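You operate a simulated robot arm through the tools that you are given. There is no shell and no other tool. Be economical: measure what you need, move in short steps, check, and stop when the job is done.

You are at the controls of a simulated two-armed robot. One attempt, no reset.

JOB
Count the round blocks on the machine end of the tool bench, then put as many of the silver tool sets from the machine end of the tool bench on the teal tray. Put the small copper cup on the machine end of the tool bench away on the top of the unit five stand. Take the gold shim with the largest size on its label from the machine end of the tool bench and put it on the slot 99 of the blue rack. Take the blue square block and put it on the steel bench top behind the trays. Take the cap off the red-cap jar and lay it down on the machine end of the tool bench. Put one of the silver two-peg blocks from the machine end of the tool bench on top of the rings carton. Put the long carton that says "west" from the steel bench top behind the trays on the low shelf of the tool bench and the long carton that says "south" on the steel bench top beside the vise. Any order will do. Set down upright: silver two-peg block.

It is judged by the outcome, as a careful person would: the job done as asked, and still so three seconds after it is handed in. It fails if anything else is knocked over, pushed out of place, dropped, spilled or broken. A push-on lid holds only when it is set on centred and level and pressed home; a screw cap is set on level and turned clockwise until tight.

ROBOT AND FRAMES
Two 7-joint arms with fingered hands on one trunk, on a base that drives. Base frame: it is fixed to the floor where the robot stands at the start and does not move with it; the origin is under the middle of the robot, x ahead of it, y to its left, z up. Lengths are in mm, angles in degrees, forces in N, time in s.
The left shoulder is at the start at [70, 172, 1202], the right one opposite. Places, roughly: SLOT 99 of the blue rack [700, 3800, 300]; blue square block (6x6x3 cm) [600, -100, 900]; long carton [-2750, 2000, 750]; low shelf of the tool bench [800, 600, 200]; rings carton [750, 3250, 1500]; round block [1000, 750, 750]; small copper cup (5x5x4 cm) [1200, -100, 900]; steel bench top behind the trays [-2800, 2000, 800]; steel bench top beside the vise [-2900, 1500, 800]; top of the unit five stand [-9900, -9800, 700]. Payload 5 kg a hand.
Tool frame (each hand has its own): the origin (TCP) lies between the finger pads and is the grasp point; the fingertips stand 43 mm ahead of it; z points along the fingers, y is the line along which they close. The gripper opens to 144 mm. The gripper's body begins 50 mm behind the TCP. The gripper is a hand of 5 fingers: y runs from the thumb to the fingers, the wrist lies at [-21, -124, -221] in the tool frame.
Orientation is that of the tool frame in the base frame, as [roll, pitch, yaw] about the fixed x, y, z axes, in that order (R = Rz(yaw) Ry(pitch) Rx(roll)). With the fingers straight down and the wrist toward the robot, the tool's x, y and z point along [0, 1, 0], [1, 0, 0] and [0, 0, -1] of the base frame.

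CONTROLS
- The arms move only by the tool arm_command. It takes "left_plan", "right_plan" or both (then of equal length, played together; a hand with none holds still); each is a list of rows, each a list of 6 numbers: the shift along the tool's x, y, z in units of 200 mm (1.0 is 200 mm), then the turn, a rotation vector about the tool's x, y, z in units of 180 degrees (1.0 is 180 degrees). In form: [[x, y, z, ax, ay, az], ...]. A call has 1 to 10 rows; each row is the pose to reach, as a shift and turn from the pose commanded when the call began, along the tool's axes at that moment. A call with a number of a shift or a turn outside -1 to 1 is refused whole. A row lasts 0.2 s, in which the tool goes at most 50 mm and 8.6 degrees; a call with a longer step from one row to the next is refused whole. Where a pose cannot be reached the arm comes as near as it can. A force on the tool above 40 N (or 10 N above the force at the start of the call, whichever is more), or a blocked arm, ends the call early, and 0.2 s more pass. In this call time passes only in rows, and 0.2 s behind the last. It gives the time, the measured TCP pose, the force on the tool (base axes), the opening and the grip force at its end, in the units of the frame above (readings bear some noise), with the torque about the TCP (base axes, N m) and any sound that the robot's microphone picked up, and new pictures: "pictures" is both (left out), scene, wrist or none (wrist: the cameras of the hands that moved).
- Cameras (640 x 400 px; columns grow to the right, rows downward): "scene" is now at [135.6, 20, 1433.8]; the picture's right is [0.24, -0.97, 0.00], its down [-0.57, -0.14, -0.81] and it looks along [0.78, 0.19, -0.59] (base axes); focal length 284 px, centre (320, 200). "left" rides on the left gripper at [-86, -108, -168] in its tool frame; the picture's right is [-0.80, -0.28, 0.53], its down [0.54, -0.73, 0.42] and it looks along [0.27, 0.63, 0.73] (tool axes); focal length 275 px, centre (320, 200). "right" rides on the right gripper at [86, -108, -168] in its tool frame; the picture's right is [-0.80, 0.28, -0.53], its down [-0.54, -0.73, 0.42] and it looks along [-0.27, 0.63, 0.73] (tool axes); focal length 275 px, centre (320, 200).
- slide_trunk(by): slides the trunk up (or, below 0, down) by that many mm; the arms and the scene camera ride with it, the base frame stays. It gives what a move gives, with no picture.
- roll_base(legs): drives the robot by 1 to 6 legs, each [ahead, left, turn to the left] in mm, mm and degrees, along the robot's own axes; the way and the turn of a leg run together, so that a leg with both is an arc; at most 1500 mm and 180 degrees a leg. The arms and the cameras ride along, it lands a little off, and it stops where it bumps. It gives what a move gives, and a new picture of the scene camera.
- move_fingers(index, middle, ring, little, thumb_bend, thumb_turn, hand): sets how far each is bent, from 0 (flat) to 1 (curled in); at 0.3 the hand is open as for a grip, at 0.7 the pads meet at the TCP. One left out holds its place. A second passes; each finger stops where it meets its share of the squeeze, and holds until it gets a number again. It is the only way to open and close the hand. It gives what a move gives, with no picture; readings hold the bend of each and the force on index, middle, ring, little, thumb and palm. thumb_turn goes from beside the hand (0) to across from the fingers (1), as for a grip.
- pan_tilt(pan, tilt): turns the head with the scene camera to pan (to the left, within 86 degrees either way) and tilt (down, from -29 to 69), counted from straight ahead of the robot. It gives what a move gives, and a new picture of the scene camera.
- measure_at(camera, pixels): for up to 12 pixels [column, row] of the newest picture of that camera ("zoom" is the newest enlarged one), the place [x, y, z] in the base frame of the surface seen there, good to about 3 mm. The clock stands still meanwhile.
- inspect(camera, box): a new picture of the part [left, top, right, bottom] of that camera's present view, enlarged. The clock stands still meanwhile.
- close_job(): hands the job in; it is judged then, once.

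Keep the steps short. Do not move on a guess: measure, check each grasp and each placing, and mend mistakes. In all there are 329 turns and 360 pictures (those below and enlarged ones count). Leave the grippers open and the arms clear of the work at the hand-in unless told otherwise, and finish with a single line.

The tools are called after ">>>" as a command line: name --argument value ..., lists and objects as JSON in quotes. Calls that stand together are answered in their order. arm_command: Moves the arms, as the interface text tells. Its arguments: {"type":"object","properties":{"left_plan":{"type":"array","items":{"type":"array","items":{"type":"number"}}},"right_plan":{"type":"array","items":{"type":"array","items":{"type":"number"}}},"pictures":{"type":"string","enum":["both","scene","wrist","none"]}},"required":[]} The other tools are called the same way: slide_trunk (by) slides the trunk up or down; move_fingers (index, middle, ring, little, thumb_bend, thumb_turn, hand) moves the fingers one by one; roll_base (legs) drives the base; pan_tilt (pan, tilt) turns the head that bears the scene camera; measure_at (camera, pixels) gives the place of the surface under pixels of a picture; inspect (camera, box) takes an enlarged picture of a part of a camera's view; close_job () hands the job in.

At the start:

```text
t: 0.0
left_tcp_pos: [516.1, 512.7, 1194.0]
left_ee_rot: [179.9, -0.1, 90.0]
left_force: [-0.1, 0.2, -0.7]
left_moment: [-0.01, -0.02, 0.02]
left_gripper_width: 143.6
left_gripper_force: 0.1
left_shape: jaw
left_bend: [0.3, 0.3, 0.3, 0.3, 0.3, 0.98]
left_finger forces: [0.0, 0.0, 0.1, 0.1, 0.0, 0.0]
right_tcp_pos: [857.9, -80.4, 1107.3]
right_ee_rot: [179.9, 0.0, 90.0]
right_force: [1.2, 0.1, -0.3]
right_moment: [-0.01, -0.01, 0.0]
right_gripper_width: 143.3
right_gripper_force: 0.0
right_shape: jaw
right_bend: [0.3, 0.3, 0.3, 0.3, 0.3, 0.98]
right_finger forces: [0.0, 0.1, 0.0, 0.0, 0.0, 0.0]
trunk travel left (down, up): [-300.0, 640.0]
robot x, y, heading: [-3.2, 0.3, -0.1]
head pan, tilt: [13.7, 36.1]
```

scene: 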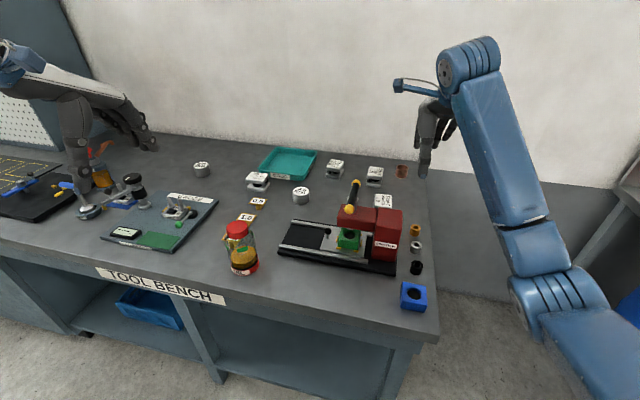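
right: 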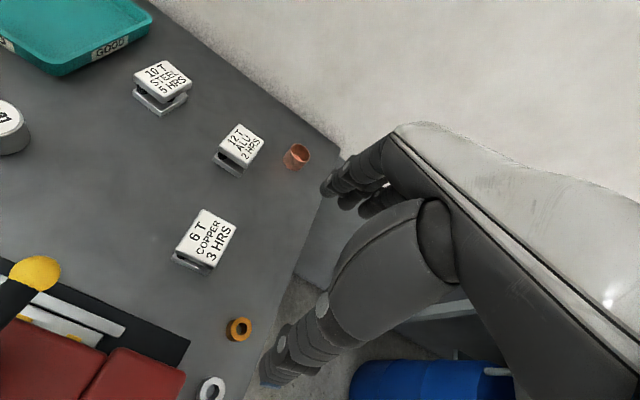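
left: 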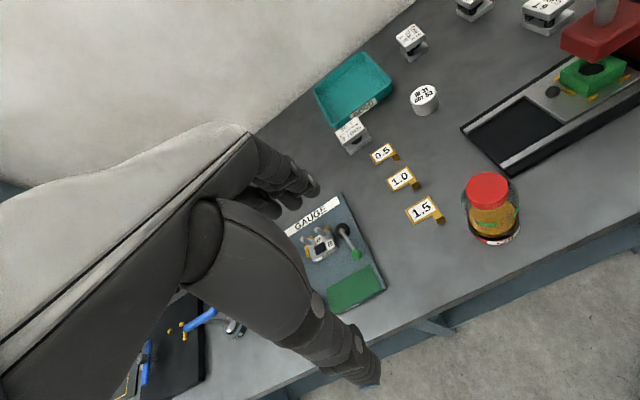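

I'll start by enlarging parts of the views to identify the objects.

>>> inspect --camera "scene" --box '[180, 130, 440, 320]'

>>> inspect --camera "scene" --box '[0, 120, 230, 340]'

>>> inspect --camera "right" --box '[0, 0, 340, 400]'

>>> inspect --camera "left" --box '[260, 0, 640, 320]'

```text
2.11 times, centred on (310, 225) of scene
```

zoom: 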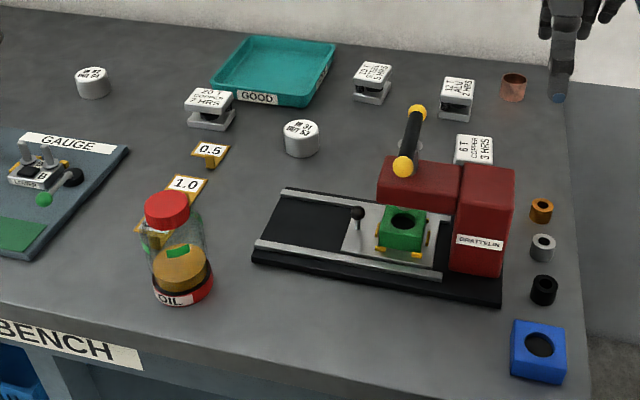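

```text
1.82 times, centred on (115, 230) of scene
```

zoom: 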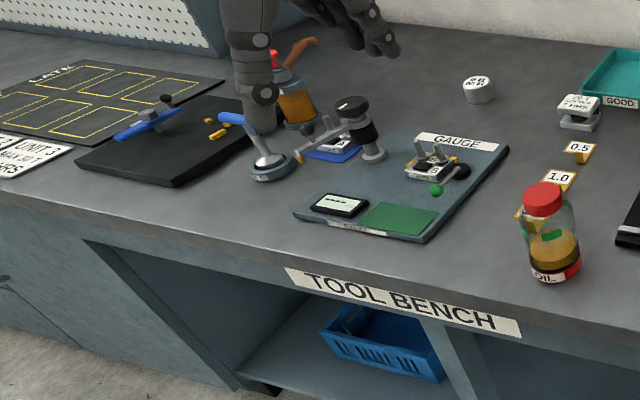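

```text
1.00 times, centred on (170, 200) of right
```

zoom: 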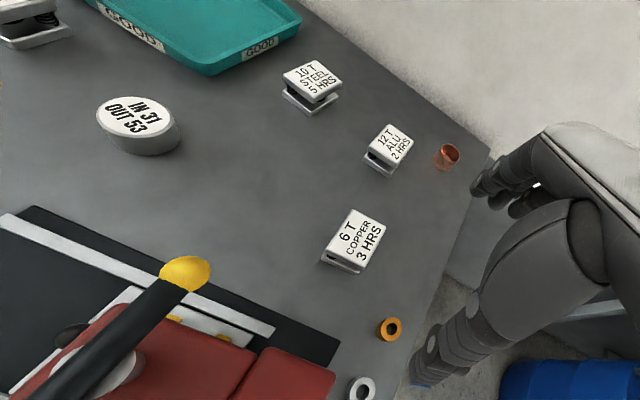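

```text
1.25 times, centred on (450, 160) of left
```

zoom: 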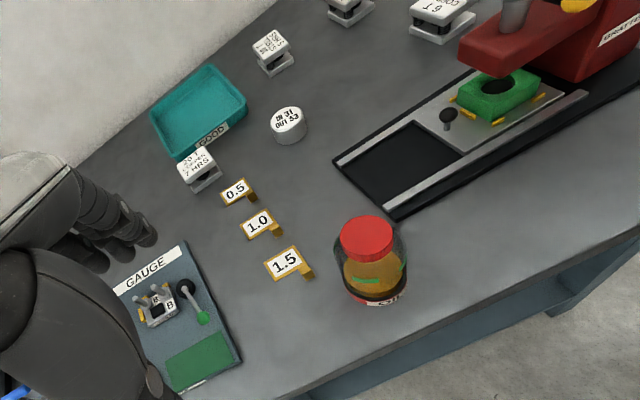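

I see two round blocks so far, four die-set-like blocks and two pegged silver blocks. I'll pan left to check the rest of the bench.

>>> pan_tilt --pan 45 --tilt 35

>>> pan_tilt --pan 80 --tilt 20

>>> pan_tilt --pan -70 --tilt 20

```text
t: 1.0
left_tcp_pos: [515.9, 511.8, 1194.3]
left_ee_rot: [180.0, 0.0, 90.0]
left_force: [0.0, -0.2, 0.0]
left_moment: [-0.02, -0.01, 0.0]
left_gripper_width: 143.6
left_gripper_force: 0.0
left_shape: jaw
left_bend: [0.3, 0.3, 0.3, 0.3, 0.3, 0.98]
left_finger forces: [0.1, 0.1, 0.0, 0.0, 0.0, 0.0]
right_tcp_pos: [857.9, -80.2, 1107.5]
right_ee_rot: [179.9, 0.1, 90.0]
right_force: [0.2, -0.3, -0.1]
right_moment: [0.03, 0.0, 0.0]
right_gripper_width: 143.3
right_gripper_force: 0.0
right_shape: jaw
right_bend: [0.3, 0.3, 0.3, 0.3, 0.3, 0.98]
right_finger forces: [0.0, 0.0, 0.0, 0.1, 0.0, 0.1]
trunk travel left (down, up): [-300.0, 640.0]
robot x, y, heading: [0.1, 1.1, -0.1]
head pan, tilt: [45.0, 35.0]
```

scene: 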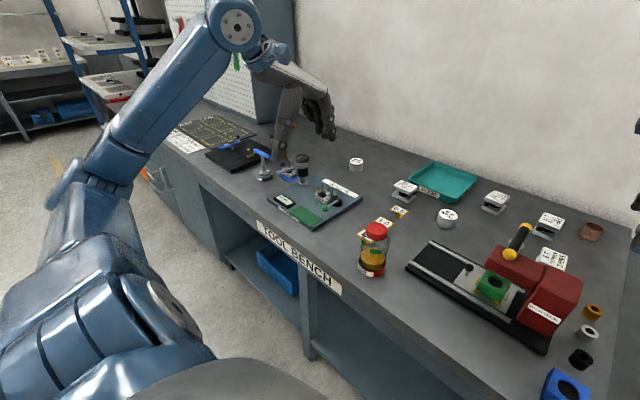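

```text
t: 2.0
left_tcp_pos: [515.3, 511.9, 1194.3]
left_ee_rot: [180.0, -0.1, 90.0]
left_force: [0.4, 0.2, -0.1]
left_moment: [0.0, -0.01, 0.01]
left_gripper_width: 143.6
left_gripper_force: 0.0
left_shape: jaw
left_bend: [0.3, 0.3, 0.3, 0.3, 0.3, 0.98]
left_finger forces: [0.1, 0.0, 0.0, 0.1, 0.0, 0.1]
right_tcp_pos: [857.9, -80.7, 1107.4]
right_ee_rot: [-179.9, 0.0, 90.0]
right_force: [-0.2, -0.4, -0.5]
right_moment: [-0.04, 0.0, 0.02]
right_gripper_width: 143.6
right_gripper_force: 0.0
right_shape: jaw
right_bend: [0.3, 0.3, 0.3, 0.3, 0.3, 0.98]
right_finger forces: [0.0, 0.0, 0.1, 0.1, 0.1, 0.0]
trunk travel left (down, up): [-300.0, 640.0]
robot x, y, heading: [-1.0, 3.2, -0.2]
head pan, tilt: [80.0, 20.0]
```

scene: 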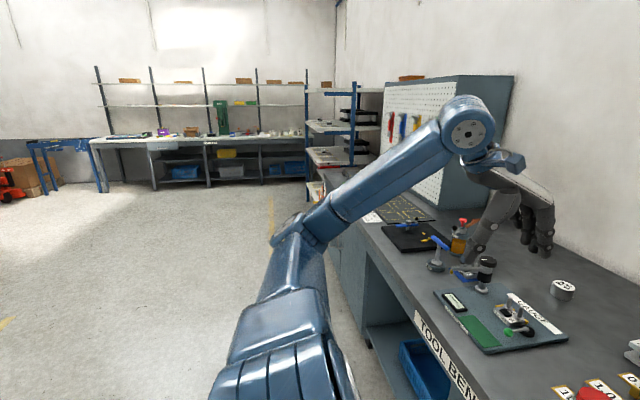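

```text
t: 4.3
left_tcp_pos: [516.9, 513.1, 1193.6]
left_ee_rot: [179.9, 0.1, 90.0]
left_force: [-0.4, 0.4, 0.3]
left_moment: [0.0, 0.01, 0.01]
left_gripper_width: 143.7
left_gripper_force: 0.1
left_shape: jaw
left_bend: [0.3, 0.3, 0.3, 0.3, 0.3, 0.98]
left_finger forces: [0.0, 0.1, 0.0, 0.1, 0.0, 0.1]
right_tcp_pos: [857.6, -81.0, 1106.8]
right_ee_rot: [180.0, 0.0, 89.9]
right_force: [-0.3, 0.2, 0.0]
right_moment: [0.04, 0.04, -0.01]
right_gripper_width: 143.4
right_gripper_force: 0.1
right_shape: jaw
right_bend: [0.3, 0.3, 0.3, 0.3, 0.3, 0.98]
right_finger forces: [0.0, 0.0, 0.0, 0.1, 0.0, 0.0]
trunk travel left (down, up): [-300.0, 640.0]
robot x, y, heading: [0.1, 2.0, 0.1]
head pan, tilt: [-70.0, 20.0]
```

scene: 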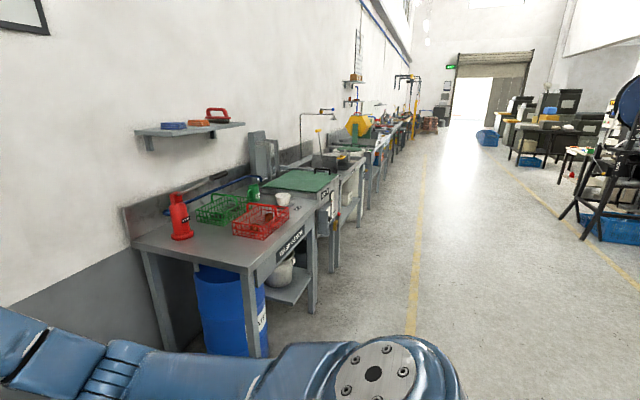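

Now back to the bench, to measure all the objects.

>>> pan_tilt --pan 20 --tilt 40

```text
t: 6.0
left_tcp_pos: [517.4, 513.5, 1194.2]
left_ee_rot: [180.0, -0.1, 89.9]
left_force: [0.5, 1.4, 0.3]
left_moment: [-0.01, 0.02, -0.02]
left_gripper_width: 143.3
left_gripper_force: 0.0
left_shape: jaw
left_bend: [0.3, 0.3, 0.3, 0.3, 0.3, 0.98]
left_finger forces: [0.0, 0.1, 0.0, 0.1, 0.0, 0.0]
right_tcp_pos: [857.7, -80.2, 1108.0]
right_ee_rot: [-180.0, 0.0, 90.0]
right_force: [-0.8, -0.3, -0.1]
right_moment: [0.04, 0.03, 0.01]
right_gripper_width: 143.8
right_gripper_force: 0.0
right_shape: jaw
right_bend: [0.3, 0.3, 0.3, 0.3, 0.3, 0.98]
right_finger forces: [0.0, 0.1, 0.0, 0.0, 0.0, 0.1]
trunk travel left (down, up): [-300.0, 640.0]
robot x, y, heading: [-2.0, -0.1, 0.1]
head pan, tilt: [20.0, 40.0]
```

scene: 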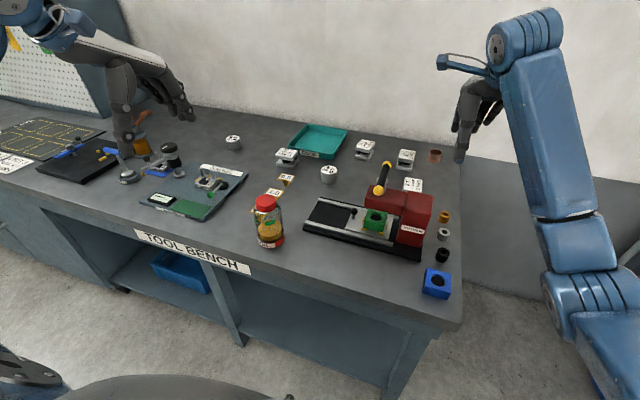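

>>> measure_at --camera "scene" --pixels '[[232, 138], [328, 169], [287, 154], [319, 139], [365, 146], [407, 155], [413, 184], [435, 153], [436, 276], [265, 202], [272, 192], [287, 178]]'

>>> measure_at --camera "scene" --pixels '[[200, 265], [400, 315], [440, 163], [215, 183], [158, 172], [245, 174], [184, 217], [100, 335], [294, 139], [348, 130], [332, 155], [430, 310]]'

>>> inspect --camera "scene" --box '[260, 110, 470, 240]'

>>> inspect --camera "scene" --box '[100, 110, 300, 240]'

```text
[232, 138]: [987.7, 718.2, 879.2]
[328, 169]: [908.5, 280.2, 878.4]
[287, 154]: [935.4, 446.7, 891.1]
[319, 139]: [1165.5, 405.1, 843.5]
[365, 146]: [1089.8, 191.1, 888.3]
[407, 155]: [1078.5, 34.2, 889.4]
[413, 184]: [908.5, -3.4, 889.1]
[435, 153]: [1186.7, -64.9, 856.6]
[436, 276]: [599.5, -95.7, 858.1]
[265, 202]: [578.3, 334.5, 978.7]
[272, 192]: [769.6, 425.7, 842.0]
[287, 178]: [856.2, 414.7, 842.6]
```

```text
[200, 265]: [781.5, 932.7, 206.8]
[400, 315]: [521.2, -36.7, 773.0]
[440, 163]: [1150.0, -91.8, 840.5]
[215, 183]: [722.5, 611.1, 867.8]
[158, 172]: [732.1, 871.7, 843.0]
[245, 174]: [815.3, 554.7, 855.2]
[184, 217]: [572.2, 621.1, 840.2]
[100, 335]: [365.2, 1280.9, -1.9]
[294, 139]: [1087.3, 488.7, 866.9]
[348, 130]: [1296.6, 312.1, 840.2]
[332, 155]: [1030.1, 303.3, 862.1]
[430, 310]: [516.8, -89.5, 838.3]
```

```text
3.05 times, centred on (365, 175) of scene
```

zoom: 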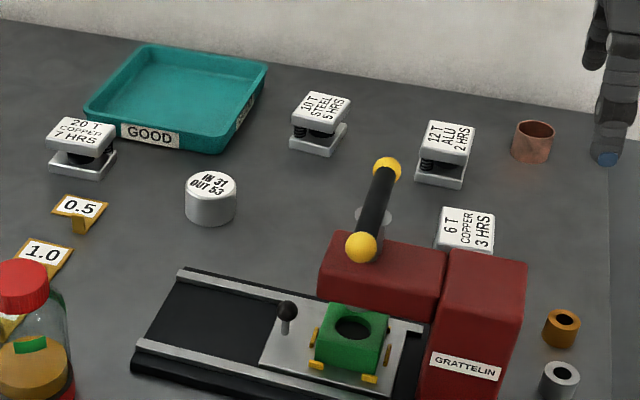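

```text
3.08 times, centred on (200, 175) of scene
```

zoom: 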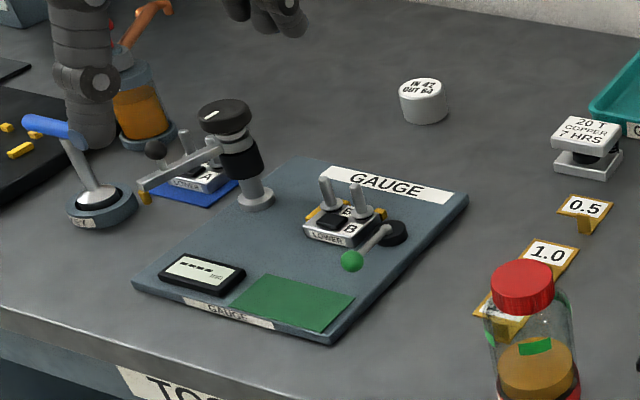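

Two round blocks are visible (IN 31, IN 4x), the bench top is at about z 840, and there are four tool sets. I'll look closer at the jar and the fixture, and check behind the left arm.

>>> inspect --camera "left" --box '[440, 140, 560, 260]'

>>> inspect --camera "scene" --box '[240, 180, 310, 260]'

>>> measure_at --camera "scene" --pixels '[[254, 205], [279, 205], [266, 244], [256, 240], [283, 240], [268, 230], [273, 220]]'

```text
3.33 times, centred on (500, 200) of left
```

zoom: 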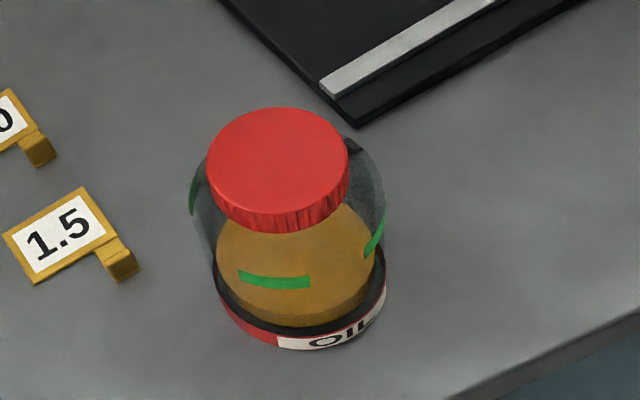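

```text
5.00 times, centred on (275, 220) of scene
```

zoom: 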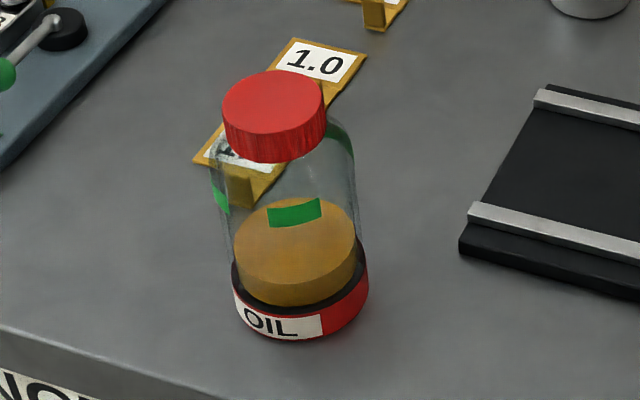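

```text
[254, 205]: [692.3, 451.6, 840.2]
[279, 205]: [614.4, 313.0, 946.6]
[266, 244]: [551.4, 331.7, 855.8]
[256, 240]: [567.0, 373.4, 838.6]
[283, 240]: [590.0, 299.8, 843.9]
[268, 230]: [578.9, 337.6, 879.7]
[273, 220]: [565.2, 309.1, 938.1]
```

Both arms are high, so driving ahead is safe. I'll go 150 mm ahead for better reach.

>>> roll_base --legs '[[150, 0, 0]]'

```text
t: 7.4
left_tcp_pos: [669.4, 513.2, 1194.1]
left_ee_rot: [180.0, 0.0, 90.0]
left_force: [0.0, 0.8, 0.0]
left_moment: [-0.02, -0.02, -0.02]
left_gripper_width: 143.6
left_gripper_force: 0.1
left_shape: jaw
left_bend: [0.3, 0.3, 0.3, 0.3, 0.3, 0.98]
left_finger forces: [0.1, 0.0, 0.0, 0.0, 0.0, 0.1]
right_tcp_pos: [1010.8, -81.1, 1107.6]
right_ee_rot: [-180.0, -0.1, 90.1]
right_force: [0.3, -0.2, 0.0]
right_moment: [-0.01, 0.02, -0.04]
right_gripper_width: 143.7
right_gripper_force: 0.1
right_shape: jaw
right_bend: [0.3, 0.3, 0.3, 0.3, 0.3, 0.98]
right_finger forces: [0.0, 0.1, 0.0, 0.0, 0.1, 0.0]
trunk travel left (down, up): [-300.0, 640.0]
robot x, y, heading: [154.3, 2.2, -0.1]
head pan, tilt: [20.0, 40.0]
```

scene: 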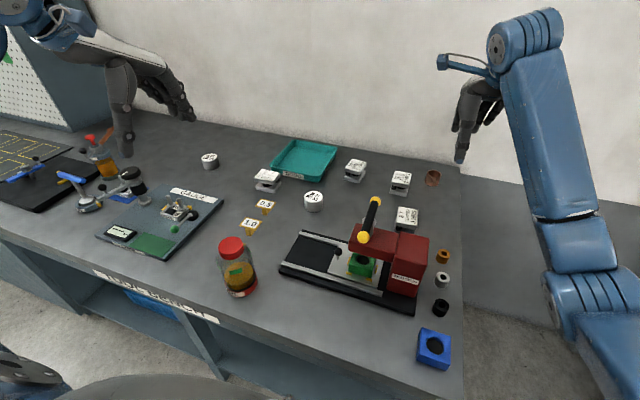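

No bump. Another 130 mm ahead and 100 left, so that the tray and sets are in reach.

>>> roll_base --legs '[[130, 100, 0]]'

>>> pan_tilt --pan 15 --tilt 45

```text
t: 8.7
left_tcp_pos: [771.6, 584.0, 1193.0]
left_ee_rot: [-179.7, 0.1, 89.5]
left_force: [2.3, 0.7, -1.5]
left_moment: [-0.04, 0.11, -0.01]
left_gripper_width: 143.7
left_gripper_force: 0.1
left_shape: jaw
left_bend: [0.3, 0.3, 0.3, 0.3, 0.3, 0.98]
left_finger forces: [0.1, 0.0, 0.0, 0.1, 0.0, 0.1]
right_tcp_pos: [1107.6, -9.4, 1104.4]
right_ee_rot: [-179.9, 0.1, 89.7]
right_force: [2.5, 0.3, -1.6]
right_moment: [-0.02, 0.12, 0.0]
right_gripper_width: 143.4
right_gripper_force: 0.0
right_shape: jaw
right_bend: [0.3, 0.3, 0.3, 0.3, 0.3, 0.97]
right_finger forces: [0.1, 0.0, 0.0, 0.0, 0.1, 0.0]
trunk travel left (down, up): [-300.0, 640.0]
robot x, y, heading: [247.5, 76.1, -0.8]
head pan, tilt: [20.0, 40.0]
stopped in leg 1: the robot was blocked; the commanded pose is now the measured one
```

scene: 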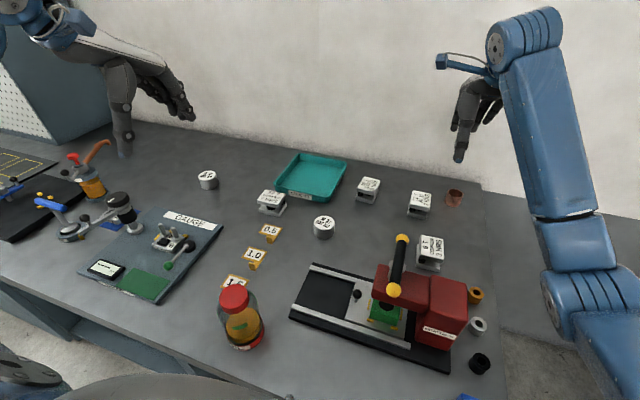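

```text
t: 9.3
left_tcp_pos: [767.1, 584.9, 1195.5]
left_ee_rot: [179.9, 0.0, 89.6]
left_force: [0.8, 0.4, -0.2]
left_moment: [0.02, 0.03, -0.01]
left_gripper_width: 143.9
left_gripper_force: 0.1
left_shape: jaw
left_bend: [0.3, 0.3, 0.3, 0.3, 0.3, 0.98]
left_finger forces: [0.0, 0.0, 0.0, 0.0, 0.0, 0.1]
right_tcp_pos: [1103.1, -9.7, 1110.2]
right_ee_rot: [179.8, 0.0, 89.7]
right_force: [-0.9, -0.2, -0.7]
right_moment: [0.01, -0.03, 0.0]
right_gripper_width: 143.5
right_gripper_force: 0.1
right_shape: jaw
right_bend: [0.3, 0.3, 0.3, 0.3, 0.3, 0.97]
right_finger forces: [0.0, 0.1, 0.0, 0.0, 0.0, 0.0]
trunk travel left (down, up): [-300.0, 640.0]
robot x, y, heading: [246.4, 74.1, -0.7]
head pan, tilt: [15.0, 45.0]
```

scene: 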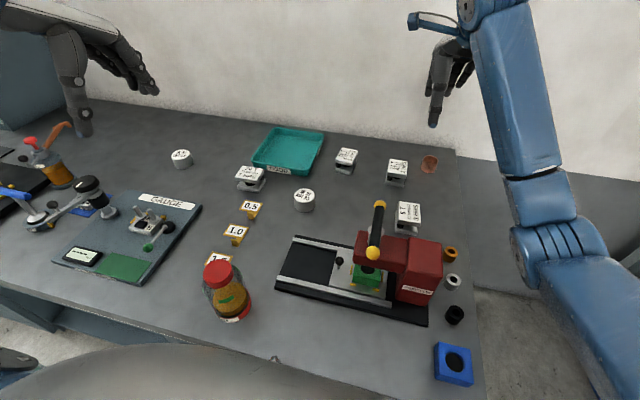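

Blocked at about x 247, so I'll back off a little. Then measure the tray and sets.

>>> roll_base --legs '[[-12, 0, 0.7]]'

>>> measure_at --camera "scene" --pixels '[[272, 128], [324, 134], [253, 168], [306, 175], [275, 166], [302, 167], [290, 150], [282, 134], [316, 140]]'

>>> inspect --camera "scene" --box '[220, 110, 440, 250]'

```text
t: 10.1
left_tcp_pos: [751.2, 589.7, 1194.0]
left_ee_rot: [180.0, -0.1, 90.2]
left_force: [0.9, -0.5, -0.6]
left_moment: [0.05, 0.04, 0.02]
left_gripper_width: 144.2
left_gripper_force: 0.0
left_shape: jaw
left_bend: [0.3, 0.3, 0.3, 0.3, 0.3, 0.98]
left_finger forces: [0.1, 0.1, 0.0, 0.1, 0.0, 0.0]
right_tcp_pos: [1094.0, -1.6, 1107.2]
right_ee_rot: [-180.0, 0.0, 90.4]
right_force: [0.6, -0.3, -1.3]
right_moment: [0.01, 0.04, 0.0]
right_gripper_width: 143.7
right_gripper_force: 0.0
right_shape: jaw
right_bend: [0.3, 0.3, 0.3, 0.3, 0.3, 0.97]
right_finger forces: [0.0, 0.0, 0.0, 0.0, 0.1, 0.0]
trunk travel left (down, up): [-300.0, 640.0]
robot x, y, heading: [234.9, 75.2, 0.2]
head pan, tilt: [15.0, 45.0]
```

scene: 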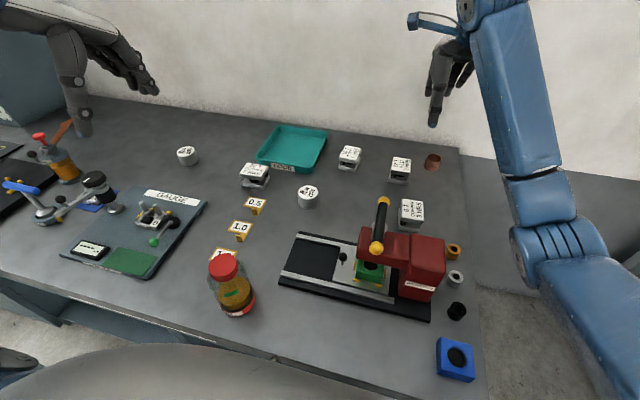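

```text
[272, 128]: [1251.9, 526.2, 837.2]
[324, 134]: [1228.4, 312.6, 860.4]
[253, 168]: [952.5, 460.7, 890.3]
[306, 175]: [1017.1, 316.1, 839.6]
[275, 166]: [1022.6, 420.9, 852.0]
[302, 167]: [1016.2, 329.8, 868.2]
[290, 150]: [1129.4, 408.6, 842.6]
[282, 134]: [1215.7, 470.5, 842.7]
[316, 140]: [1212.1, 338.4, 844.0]
```

```text
2.86 times, centred on (330, 180) of scene
```

zoom: 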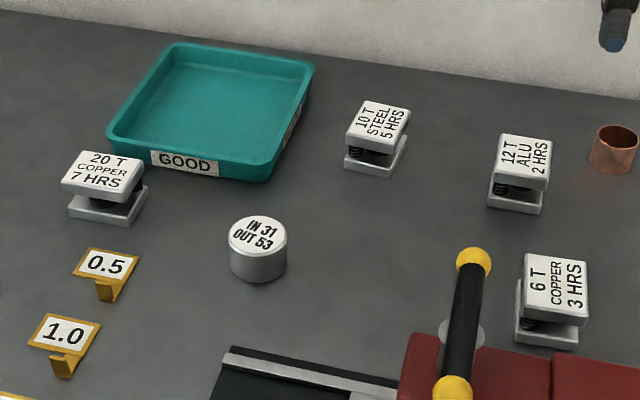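

>>> measure_at --camera "zoom" --pixels '[[64, 185], [85, 152], [142, 160], [128, 193], [103, 172], [70, 212], [127, 222], [146, 190], [348, 142], [364, 103], [408, 113], [394, 150]]'

>>> measure_at --camera "zoom" --pixels '[[110, 135], [170, 45], [312, 65], [265, 175], [240, 172], [285, 70], [180, 60], [135, 130], [350, 165], [390, 172], [405, 140]]'

```text
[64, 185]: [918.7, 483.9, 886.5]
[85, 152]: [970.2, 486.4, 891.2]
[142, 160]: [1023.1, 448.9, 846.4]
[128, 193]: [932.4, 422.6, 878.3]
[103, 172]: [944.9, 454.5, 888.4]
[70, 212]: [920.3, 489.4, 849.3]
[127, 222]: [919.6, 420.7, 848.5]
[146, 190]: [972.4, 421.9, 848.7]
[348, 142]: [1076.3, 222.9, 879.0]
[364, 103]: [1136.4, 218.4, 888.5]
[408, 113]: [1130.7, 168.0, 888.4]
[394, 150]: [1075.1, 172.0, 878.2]
```

```text
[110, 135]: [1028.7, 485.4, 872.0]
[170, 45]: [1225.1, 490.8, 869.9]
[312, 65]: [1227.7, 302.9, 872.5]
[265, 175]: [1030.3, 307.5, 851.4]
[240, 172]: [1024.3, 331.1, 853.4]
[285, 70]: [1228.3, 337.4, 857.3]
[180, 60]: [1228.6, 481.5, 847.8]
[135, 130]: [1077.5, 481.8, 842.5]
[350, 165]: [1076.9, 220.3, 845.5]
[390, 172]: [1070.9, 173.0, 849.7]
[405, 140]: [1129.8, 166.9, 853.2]
```

Set 20T is centred at (945,454), z 840–891. I'll narrow the left hand to about 100 mm and move it above the set.

>>> move_fingers --hand "left" --index 0.42 --middle 0.42 --ring 0.42 --little 0.42 --thumb_bend 0.42 --thumb_turn 1

>>> arm_command --left_plan '[[-0.085, 0.12, 0.12, 0, 0, 0], [-0.17, 0.24, 0.24, 0, 0, 0], [-0.255, 0.36, 0.36, 0, 0, 0], [-0.34, 0.48, 0.48, 0, 0, 0], [-0.425, 0.6, 0.6, 0, 0, 0], [-0.51, 0.73, 0.73, 0, 0, 0], [-0.595, 0.85, 0.85, 0, 0, 0], [-0.68, 0.97, 0.97, 0, 0, 0]]'

```text
t: 11.1
left_tcp_pos: [748.6, 590.0, 1195.5]
left_ee_rot: [179.8, 0.1, 90.3]
left_force: [-0.2, -0.1, -0.3]
left_moment: [-0.02, 0.0, 0.0]
left_gripper_width: 108.0
left_gripper_force: 0.1
left_shape: fingers
left_bend: [0.42, 0.42, 0.42, 0.42, 0.42, 0.99]
left_finger forces: [0.1, 0.1, 0.1, 0.0, 0.0, 0.0]
right_tcp_pos: [1092.7, -1.0, 1108.6]
right_ee_rot: [179.9, 0.0, 90.4]
right_force: [1.0, 0.3, 0.3]
right_moment: [0.0, -0.01, 0.02]
right_gripper_width: 143.9
right_gripper_force: 0.2
right_shape: jaw
right_bend: [0.3, 0.3, 0.3, 0.3, 0.3, 0.97]
right_finger forces: [0.0, 0.1, 0.1, 0.0, 0.0, 0.0]
trunk travel left (down, up): [-300.0, 640.0]
robot x, y, heading: [235.8, 74.0, 0.0]
head pan, tilt: [15.0, 45.0]
```

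```text
t: 12.9
left_tcp_pos: [945.1, 455.5, 1001.1]
left_ee_rot: [179.9, -0.1, 90.2]
left_force: [1.1, -0.6, -0.6]
left_moment: [0.01, 0.04, -0.01]
left_gripper_width: 107.5
left_gripper_force: 0.0
left_shape: fingers
left_bend: [0.42, 0.42, 0.42, 0.42, 0.42, 0.99]
left_finger forces: [0.0, 0.0, 0.1, 0.0, 0.1, 0.1]
right_tcp_pos: [1093.8, -1.4, 1107.8]
right_ee_rot: [-180.0, 0.0, 90.5]
right_force: [0.0, 0.2, -1.1]
right_moment: [-0.01, 0.03, 0.0]
right_gripper_width: 143.6
right_gripper_force: 0.1
right_shape: jaw
right_bend: [0.3, 0.3, 0.3, 0.3, 0.3, 0.97]
right_finger forces: [0.0, 0.1, 0.0, 0.0, 0.1, 0.0]
trunk travel left (down, up): [-300.0, 640.0]
robot x, y, heading: [238.9, 73.6, -0.0]
head pan, tilt: [15.0, 45.0]
```

scene: 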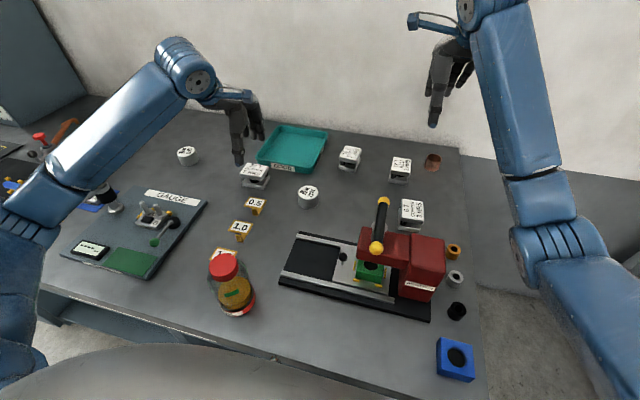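
left: 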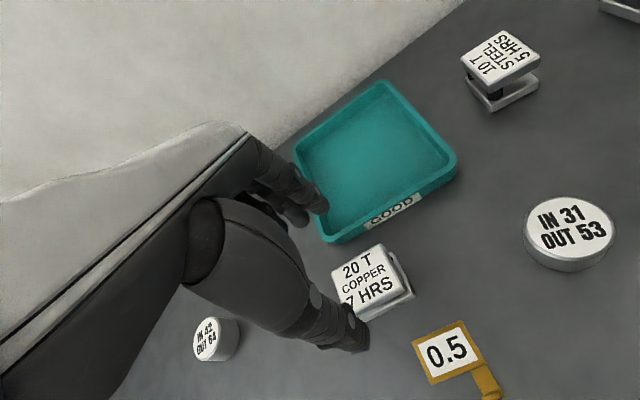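

The projection confirms the alignment (set at pixel 370,280 as expected). I'll lower to TCP z ≈ 890.

>>> arm_command --left_plan '[[0, 0, 0.18, 0, 0, 0], [0, 0, 0.36, 0, 0, 0], [0, 0, 0.46, 0, 0, 0], [0, 0, 0.54, 0, 0, 0]]' --pictures "wrist"

```text
t: 13.9
left_tcp_pos: [943.2, 453.7, 893.2]
left_ee_rot: [179.9, 0.0, 90.2]
left_force: [-0.7, 0.0, 0.3]
left_moment: [-0.01, -0.06, 0.01]
left_gripper_width: 107.7
left_gripper_force: 0.3
left_shape: fingers
left_bend: [0.42, 0.42, 0.42, 0.42, 0.42, 0.99]
left_finger forces: [0.1, 0.8, 0.1, 0.1, 0.0, 0.0]
right_tcp_pos: [1091.6, -0.8, 1108.8]
right_ee_rot: [180.0, -0.1, 90.4]
right_force: [0.4, 0.5, -0.1]
right_moment: [-0.01, -0.02, 0.03]
right_gripper_width: 143.9
right_gripper_force: 0.0
right_shape: jaw
right_bend: [0.3, 0.3, 0.3, 0.3, 0.3, 0.97]
right_finger forces: [0.0, 0.0, 0.0, 0.1, 0.0, 0.0]
trunk travel left (down, up): [-300.0, 640.0]
robot x, y, heading: [237.5, 77.4, 0.2]
head pan, tilt: [15.0, 45.0]
```

left: 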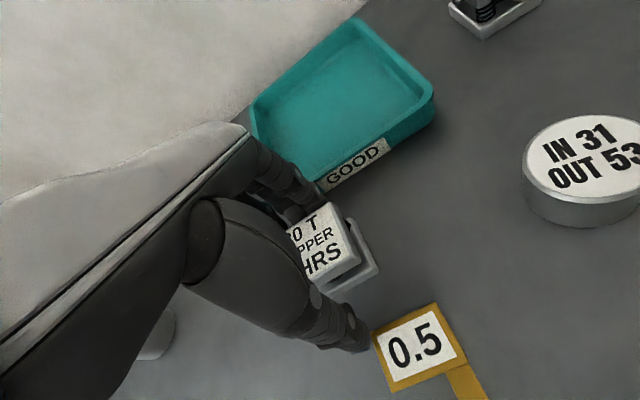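

Straddling. Close the hand on the set.

>>> move_fingers --hand "left" --index 0.7 --middle 0.7 --ring 0.7 --little 0.7 --thumb_bend 0.7

>>> arm_command --left_plan '[[0, 0, -0.1, 0, 0, 0], [0, 0, -0.2, 0, 0, 0]]' --pictures "both"

```text
t: 14.9
left_tcp_pos: [944.3, 455.4, 893.7]
left_ee_rot: [179.9, -0.1, 90.2]
left_force: [3.0, 1.0, 4.1]
left_moment: [0.32, -0.27, -0.09]
left_gripper_width: 57.2
left_gripper_force: 26.7
left_shape: fingers
left_bend: [0.58, 0.6, 0.64, 0.7, 0.57, 1.0]
left_finger forces: [7.8, 8.4, 14.2, 0.0, 23.2, 0.0]
right_tcp_pos: [1092.6, -0.5, 1108.6]
right_ee_rot: [179.8, 0.0, 90.4]
right_force: [0.1, 0.8, 0.0]
right_moment: [0.0, 0.0, -0.03]
right_gripper_width: 144.1
right_gripper_force: 0.1
right_shape: jaw
right_bend: [0.3, 0.3, 0.3, 0.3, 0.3, 0.97]
right_finger forces: [0.0, 0.0, 0.0, 0.0, 0.1, 0.1]
trunk travel left (down, up): [-300.0, 640.0]
robot x, y, heading: [231.7, 74.7, 0.3]
head pan, tilt: [15.0, 45.0]
```

```text
t: 15.5
left_tcp_pos: [944.0, 455.6, 933.4]
left_ee_rot: [179.9, 0.0, 90.2]
left_force: [-0.4, 0.3, -5.2]
left_moment: [-0.01, -0.02, 0.01]
left_gripper_width: 57.2
left_gripper_force: 22.4
left_shape: fingers
left_bend: [0.58, 0.6, 0.65, 0.7, 0.57, 1.0]
left_finger forces: [7.6, 7.0, 6.8, 0.1, 23.2, 0.0]
right_tcp_pos: [1092.4, -0.4, 1108.1]
right_ee_rot: [180.0, 0.1, 90.4]
right_force: [-0.6, 0.2, -0.1]
right_moment: [-0.01, -0.01, -0.02]
right_gripper_width: 143.7
right_gripper_force: 0.0
right_shape: jaw
right_bend: [0.3, 0.3, 0.3, 0.3, 0.3, 0.97]
right_finger forces: [0.0, 0.0, 0.0, 0.0, 0.1, 0.0]
trunk travel left (down, up): [-300.0, 640.0]
robot x, y, heading: [237.0, 72.8, 0.1]
head pan, tilt: [15.0, 45.0]
```

scene: 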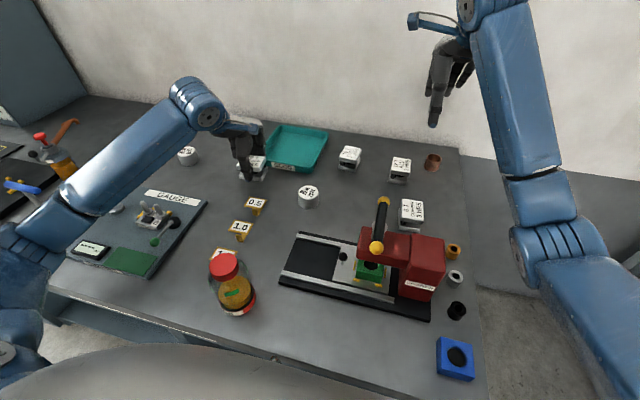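
left: 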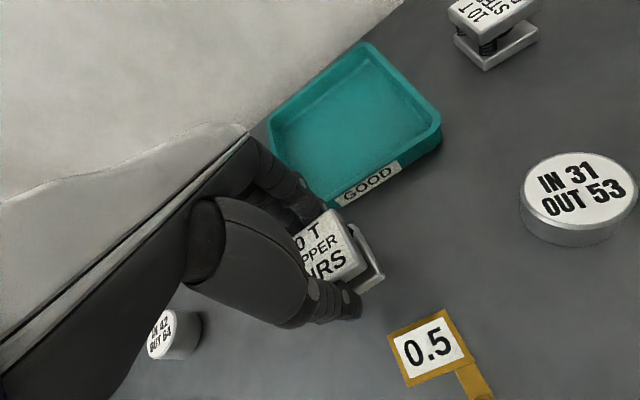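

Held (5 N weight). Lift 40 more and carry it over the tray to (1140,425).

>>> arm_command --left_plan '[[0, 0, -0.2, 0, 0, 0], [-0.03, 0.16, -0.2, 0, 0, 0], [-0.06, 0.33, -0.2, 0, 0, 0], [-0.09, 0.5, -0.2, 0, 0, 0], [-0.12, 0.67, -0.2, 0, 0, 0], [-0.15, 0.83, -0.2, 0, 0, 0], [-0.153, 0.98, -0.2, 0, 0, 0], [-0.153, 0.98, -0.1, 0, 0, 0]]' --pictures "both"

```text
t: 17.3
left_tcp_pos: [1140.8, 427.3, 951.5]
left_ee_rot: [179.9, 0.1, 90.1]
left_force: [-0.9, 0.9, -4.0]
left_moment: [-0.03, -0.01, -0.02]
left_gripper_width: 57.1
left_gripper_force: 21.0
left_shape: fingers
left_bend: [0.58, 0.61, 0.65, 0.7, 0.57, 1.0]
left_finger forces: [7.3, 6.6, 6.2, 0.0, 22.3, 0.1]
right_tcp_pos: [1093.0, 0.3, 1108.4]
right_ee_rot: [179.8, 0.0, 90.4]
right_force: [0.2, -0.4, 0.0]
right_moment: [-0.05, 0.01, 0.01]
right_gripper_width: 143.8
right_gripper_force: 0.0
right_shape: jaw
right_bend: [0.3, 0.3, 0.3, 0.3, 0.3, 0.97]
right_finger forces: [0.0, 0.0, 0.1, 0.0, 0.1, 0.1]
trunk travel left (down, up): [-300.0, 640.0]
robot x, y, heading: [233.7, 74.8, 0.1]
head pan, tilt: [15.0, 45.0]
```

scene: 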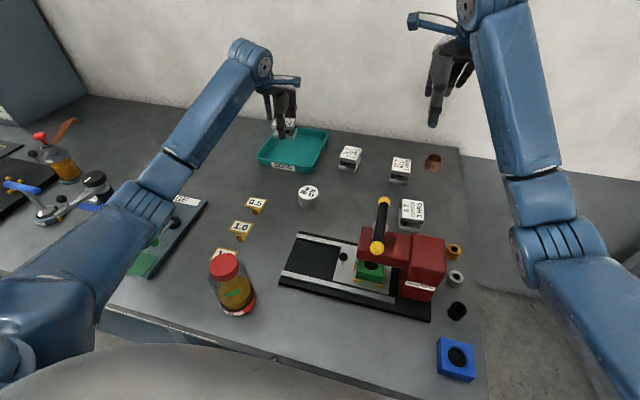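
left: 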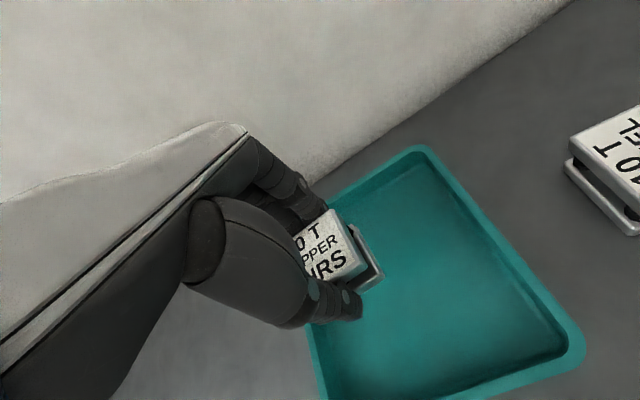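

There is room. Nudge to x 1155 and lower until the set stands on the tray floor (TCP ≈ 897).

>>> arm_command --left_plan '[[0, 0.07, 0.07, 0, 0, 0], [0, 0.07, 0.17, 0, 0, 0], [0, 0.07, 0.24, 0, 0, 0], [0, 0.07, 0.275, 0, 0, 0]]' --pictures "wrist"

```text
t: 18.3
left_tcp_pos: [1154.4, 424.9, 899.9]
left_ee_rot: [179.9, 0.0, 90.2]
left_force: [0.7, 0.0, -3.2]
left_moment: [0.0, -0.09, -0.01]
left_gripper_width: 56.9
left_gripper_force: 21.6
left_shape: fingers
left_bend: [0.58, 0.61, 0.65, 0.7, 0.57, 1.0]
left_finger forces: [7.3, 6.7, 6.6, 0.1, 22.4, 0.0]
right_tcp_pos: [1091.8, 0.6, 1107.9]
right_ee_rot: [179.9, 0.0, 90.4]
right_force: [0.3, -0.1, 0.5]
right_moment: [-0.03, 0.0, 0.0]
right_gripper_width: 144.1
right_gripper_force: 0.0
right_shape: jaw
right_bend: [0.3, 0.3, 0.3, 0.3, 0.3, 0.97]
right_finger forces: [0.0, 0.0, 0.0, 0.1, 0.0, 0.0]
trunk travel left (down, up): [-300.0, 640.0]
robot x, y, heading: [231.5, 81.7, 0.3]
head pan, tilt: [15.0, 45.0]
```

left: 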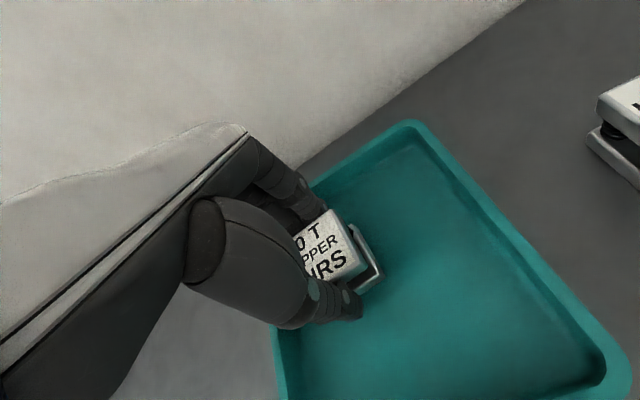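

Slight unloading. Go 3 mm lower, then open gently.

>>> arm_command --left_plan '[[0, 0, 0.015, 0, 0, 0]]' --pictures "none"

>>> move_fingers --hand "left" --index 0.54 --middle 0.54 --ring 0.54 --little 0.54 --thumb_bend 0.5

>>> arm_command --left_plan '[[0, 0, -0.1, 0, 0, 0], [0, 0, -0.3, 0, 0, 0], [0, 0, -0.5, 0, 0, 0]]' --pictures "both"

```text
t: 18.7
left_tcp_pos: [1154.0, 424.9, 899.0]
left_ee_rot: [179.7, -0.1, 90.3]
left_force: [-0.8, 1.2, 5.0]
left_moment: [0.29, -0.13, -0.02]
left_gripper_width: 57.1
left_gripper_force: 23.8
left_shape: fingers
left_bend: [0.58, 0.61, 0.65, 0.7, 0.57, 1.0]
left_finger forces: [7.3, 6.9, 8.7, 0.0, 24.0, 0.0]
right_tcp_pos: [1091.5, -0.2, 1109.5]
right_ee_rot: [179.8, 0.0, 90.4]
right_force: [1.2, -0.5, -0.6]
right_moment: [-0.01, 0.01, -0.02]
right_gripper_width: 144.0
right_gripper_force: 0.0
right_shape: jaw
right_bend: [0.3, 0.3, 0.3, 0.3, 0.3, 0.97]
right_finger forces: [0.0, 0.0, 0.0, 0.0, 0.1, 0.0]
trunk travel left (down, up): [-300.0, 640.0]
robot x, y, heading: [237.6, 72.2, 0.4]
head pan, tilt: [15.0, 45.0]
```

```text
t: 19.7
left_tcp_pos: [1154.5, 426.2, 896.8]
left_ee_rot: [179.9, 0.0, 90.2]
left_force: [0.6, 0.3, 0.0]
left_moment: [0.02, -0.02, 0.0]
left_gripper_width: 70.6
left_gripper_force: 0.1
left_shape: fingers
left_bend: [0.54, 0.54, 0.54, 0.54, 0.5, 1.0]
left_finger forces: [0.1, 0.0, 0.0, 0.1, 0.0, 0.0]
right_tcp_pos: [1092.2, -1.5, 1107.9]
right_ee_rot: [179.8, 0.0, 90.4]
right_force: [0.4, -0.2, -0.6]
right_moment: [0.04, 0.02, 0.03]
right_gripper_width: 143.8
right_gripper_force: 0.0
right_shape: jaw
right_bend: [0.3, 0.3, 0.3, 0.3, 0.3, 0.97]
right_finger forces: [0.0, 0.0, 0.0, 0.0, 0.0, 0.0]
trunk travel left (down, up): [-300.0, 640.0]
robot x, y, heading: [234.0, 76.2, 0.2]
head pan, tilt: [15.0, 45.0]
```

```text
t: 20.5
left_tcp_pos: [1153.5, 424.0, 996.3]
left_ee_rot: [179.9, -0.1, 90.3]
left_force: [-0.8, -0.1, -1.3]
left_moment: [0.09, -0.01, 0.0]
left_gripper_width: 70.7
left_gripper_force: 0.0
left_shape: fingers
left_bend: [0.54, 0.54, 0.54, 0.54, 0.5, 1.0]
left_finger forces: [0.0, 0.1, 0.1, 0.0, 0.0, 0.0]
right_tcp_pos: [1091.1, -1.3, 1109.9]
right_ee_rot: [179.8, 0.0, 90.4]
right_force: [-0.3, 0.7, 0.2]
right_moment: [0.0, -0.01, -0.05]
right_gripper_width: 143.9
right_gripper_force: 0.1
right_shape: jaw
right_bend: [0.3, 0.3, 0.3, 0.3, 0.3, 0.97]
right_finger forces: [0.0, 0.0, 0.0, 0.0, 0.0, 0.0]
trunk travel left (down, up): [-300.0, 640.0]
robot x, y, heading: [230.6, 77.6, 0.2]
head pan, tilt: [15.0, 45.0]
```

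scene: 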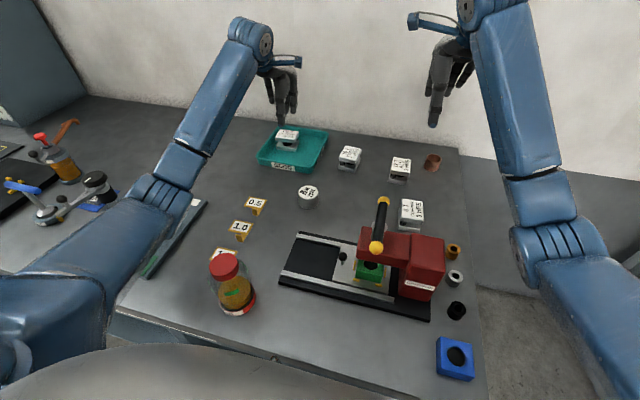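
left: 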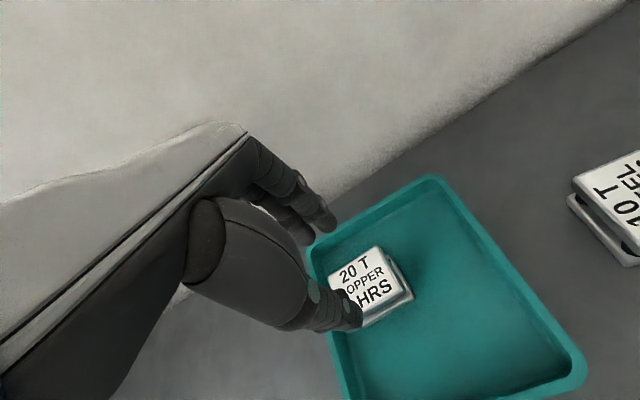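

Set 20T stands in the tray. Next 10T STEEL at (1103,195): open the left hand to about 100 mm and move over.

>>> move_fingers --hand "left" --index 0.42 --middle 0.42 --ring 0.42 --little 0.42 --thumb_bend 0.42

>>> arm_command --left_plan '[[-0.2, -0.05, 0, 0, 0, 0], [-0.4, -0.1, 0, 0, 0, 0], [-0.6, -0.15, 0, 0, 0, 0], [-0.8, -0.2, 0, 0, 0, 0], [-1.0, -0.25, 0, 0, 0, 0]]' --pictures "none"

>>> arm_command --left_plan '[[-0.165, 0, 0, 0, 0, 0]]' --pictures "both"

```text
t: 21.5
left_tcp_pos: [1154.5, 423.2, 996.7]
left_ee_rot: [179.9, 0.0, 90.1]
left_force: [-0.3, 0.4, 0.0]
left_moment: [-0.04, 0.01, 0.0]
left_gripper_width: 106.3
left_gripper_force: 0.1
left_shape: fingers
left_bend: [0.42, 0.42, 0.42, 0.42, 0.42, 0.99]
left_finger forces: [0.0, 0.1, 0.0, 0.1, 0.0, 0.0]
right_tcp_pos: [1092.8, -1.8, 1109.1]
right_ee_rot: [180.0, -0.1, 90.4]
right_force: [0.0, 0.0, 1.0]
right_moment: [-0.05, -0.02, -0.05]
right_gripper_width: 144.0
right_gripper_force: 0.0
right_shape: jaw
right_bend: [0.3, 0.3, 0.3, 0.3, 0.3, 0.97]
right_finger forces: [0.1, 0.1, 0.0, 0.0, 0.1, 0.0]
trunk travel left (down, up): [-300.0, 640.0]
robot x, y, heading: [234.3, 73.1, -0.0]
head pan, tilt: [15.0, 45.0]
```

```text
t: 22.7
left_tcp_pos: [1105.3, 223.9, 995.2]
left_ee_rot: [179.9, 0.0, 90.3]
left_force: [0.8, 0.3, -0.1]
left_moment: [0.03, 0.05, 0.04]
left_gripper_width: 106.9
left_gripper_force: 0.1
left_shape: fingers
left_bend: [0.42, 0.42, 0.42, 0.42, 0.42, 0.99]
left_finger forces: [0.1, 0.0, 0.0, 0.0, 0.0, 0.0]
right_tcp_pos: [1091.3, -2.5, 1109.2]
right_ee_rot: [179.9, -0.1, 90.4]
right_force: [0.1, -0.8, -0.4]
right_moment: [0.03, -0.02, 0.0]
right_gripper_width: 143.7
right_gripper_force: 0.1
right_shape: jaw
right_bend: [0.3, 0.3, 0.3, 0.3, 0.3, 0.97]
right_finger forces: [0.1, 0.0, 0.0, 0.0, 0.0, 0.0]
trunk travel left (down, up): [-300.0, 640.0]
robot x, y, heading: [238.2, 76.9, 0.4]
head pan, tilt: [15.0, 45.0]
```

```text
t: 23.1
left_tcp_pos: [1105.8, 188.9, 995.7]
left_ee_rot: [179.9, -0.3, 90.3]
left_force: [0.1, -0.5, 0.8]
left_moment: [0.05, 0.02, -0.04]
left_gripper_width: 106.9
left_gripper_force: 0.0
left_shape: fingers
left_bend: [0.42, 0.42, 0.42, 0.42, 0.42, 0.99]
left_finger forces: [0.0, 0.1, 0.0, 0.0, 0.0, 0.1]
right_tcp_pos: [1090.8, -4.4, 1108.1]
right_ee_rot: [179.9, -0.2, 90.3]
right_force: [-0.4, -0.9, 0.2]
right_moment: [0.1, 0.0, -0.01]
right_gripper_width: 144.0
right_gripper_force: 0.1
right_shape: jaw
right_bend: [0.3, 0.3, 0.3, 0.3, 0.3, 0.97]
right_finger forces: [0.0, 0.0, 0.0, 0.0, 0.0, 0.0]
trunk travel left (down, up): [-300.0, 640.0]
robot x, y, heading: [234.1, 74.1, 0.5]
head pan, tilt: [15.0, 45.0]
```

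scene: 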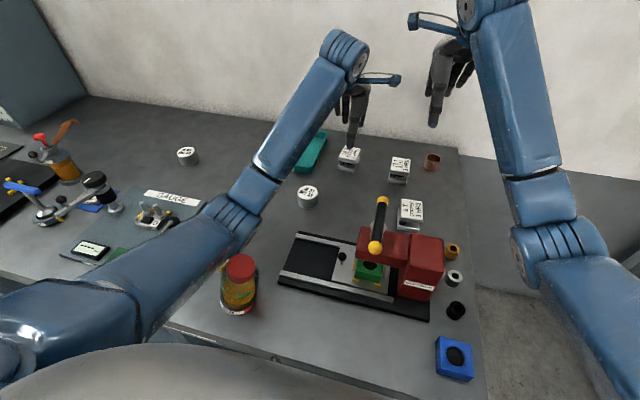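
left: 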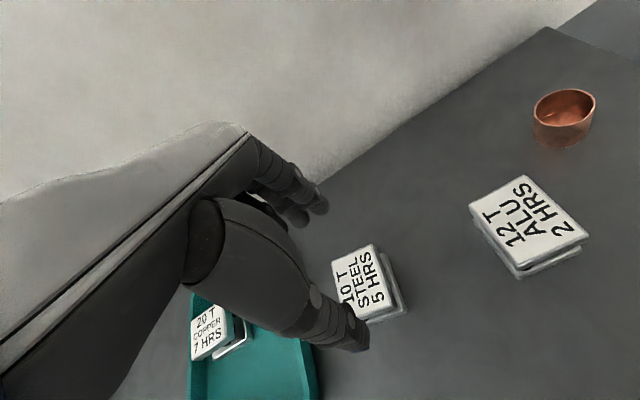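

The jar's cap now appears shifted (240,267 versus 223,267), so the forearm may be leaning on it. I'll inspect.

>>> inspect --camera "scene" --box '[180, 220, 300, 340]'

>>> measure_at --camera "scene" --pixels '[[240, 264], [238, 308], [228, 262], [252, 262], [215, 262], [200, 230]]'

```text
3.33 times, centred on (240, 280) of scene
```

zoom: 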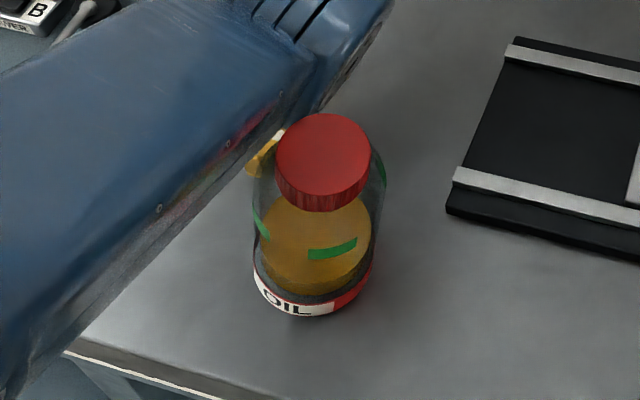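

```text
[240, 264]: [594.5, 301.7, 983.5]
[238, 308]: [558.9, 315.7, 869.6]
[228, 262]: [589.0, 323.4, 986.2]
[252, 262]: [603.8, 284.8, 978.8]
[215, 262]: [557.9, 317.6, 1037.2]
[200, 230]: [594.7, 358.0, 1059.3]
```

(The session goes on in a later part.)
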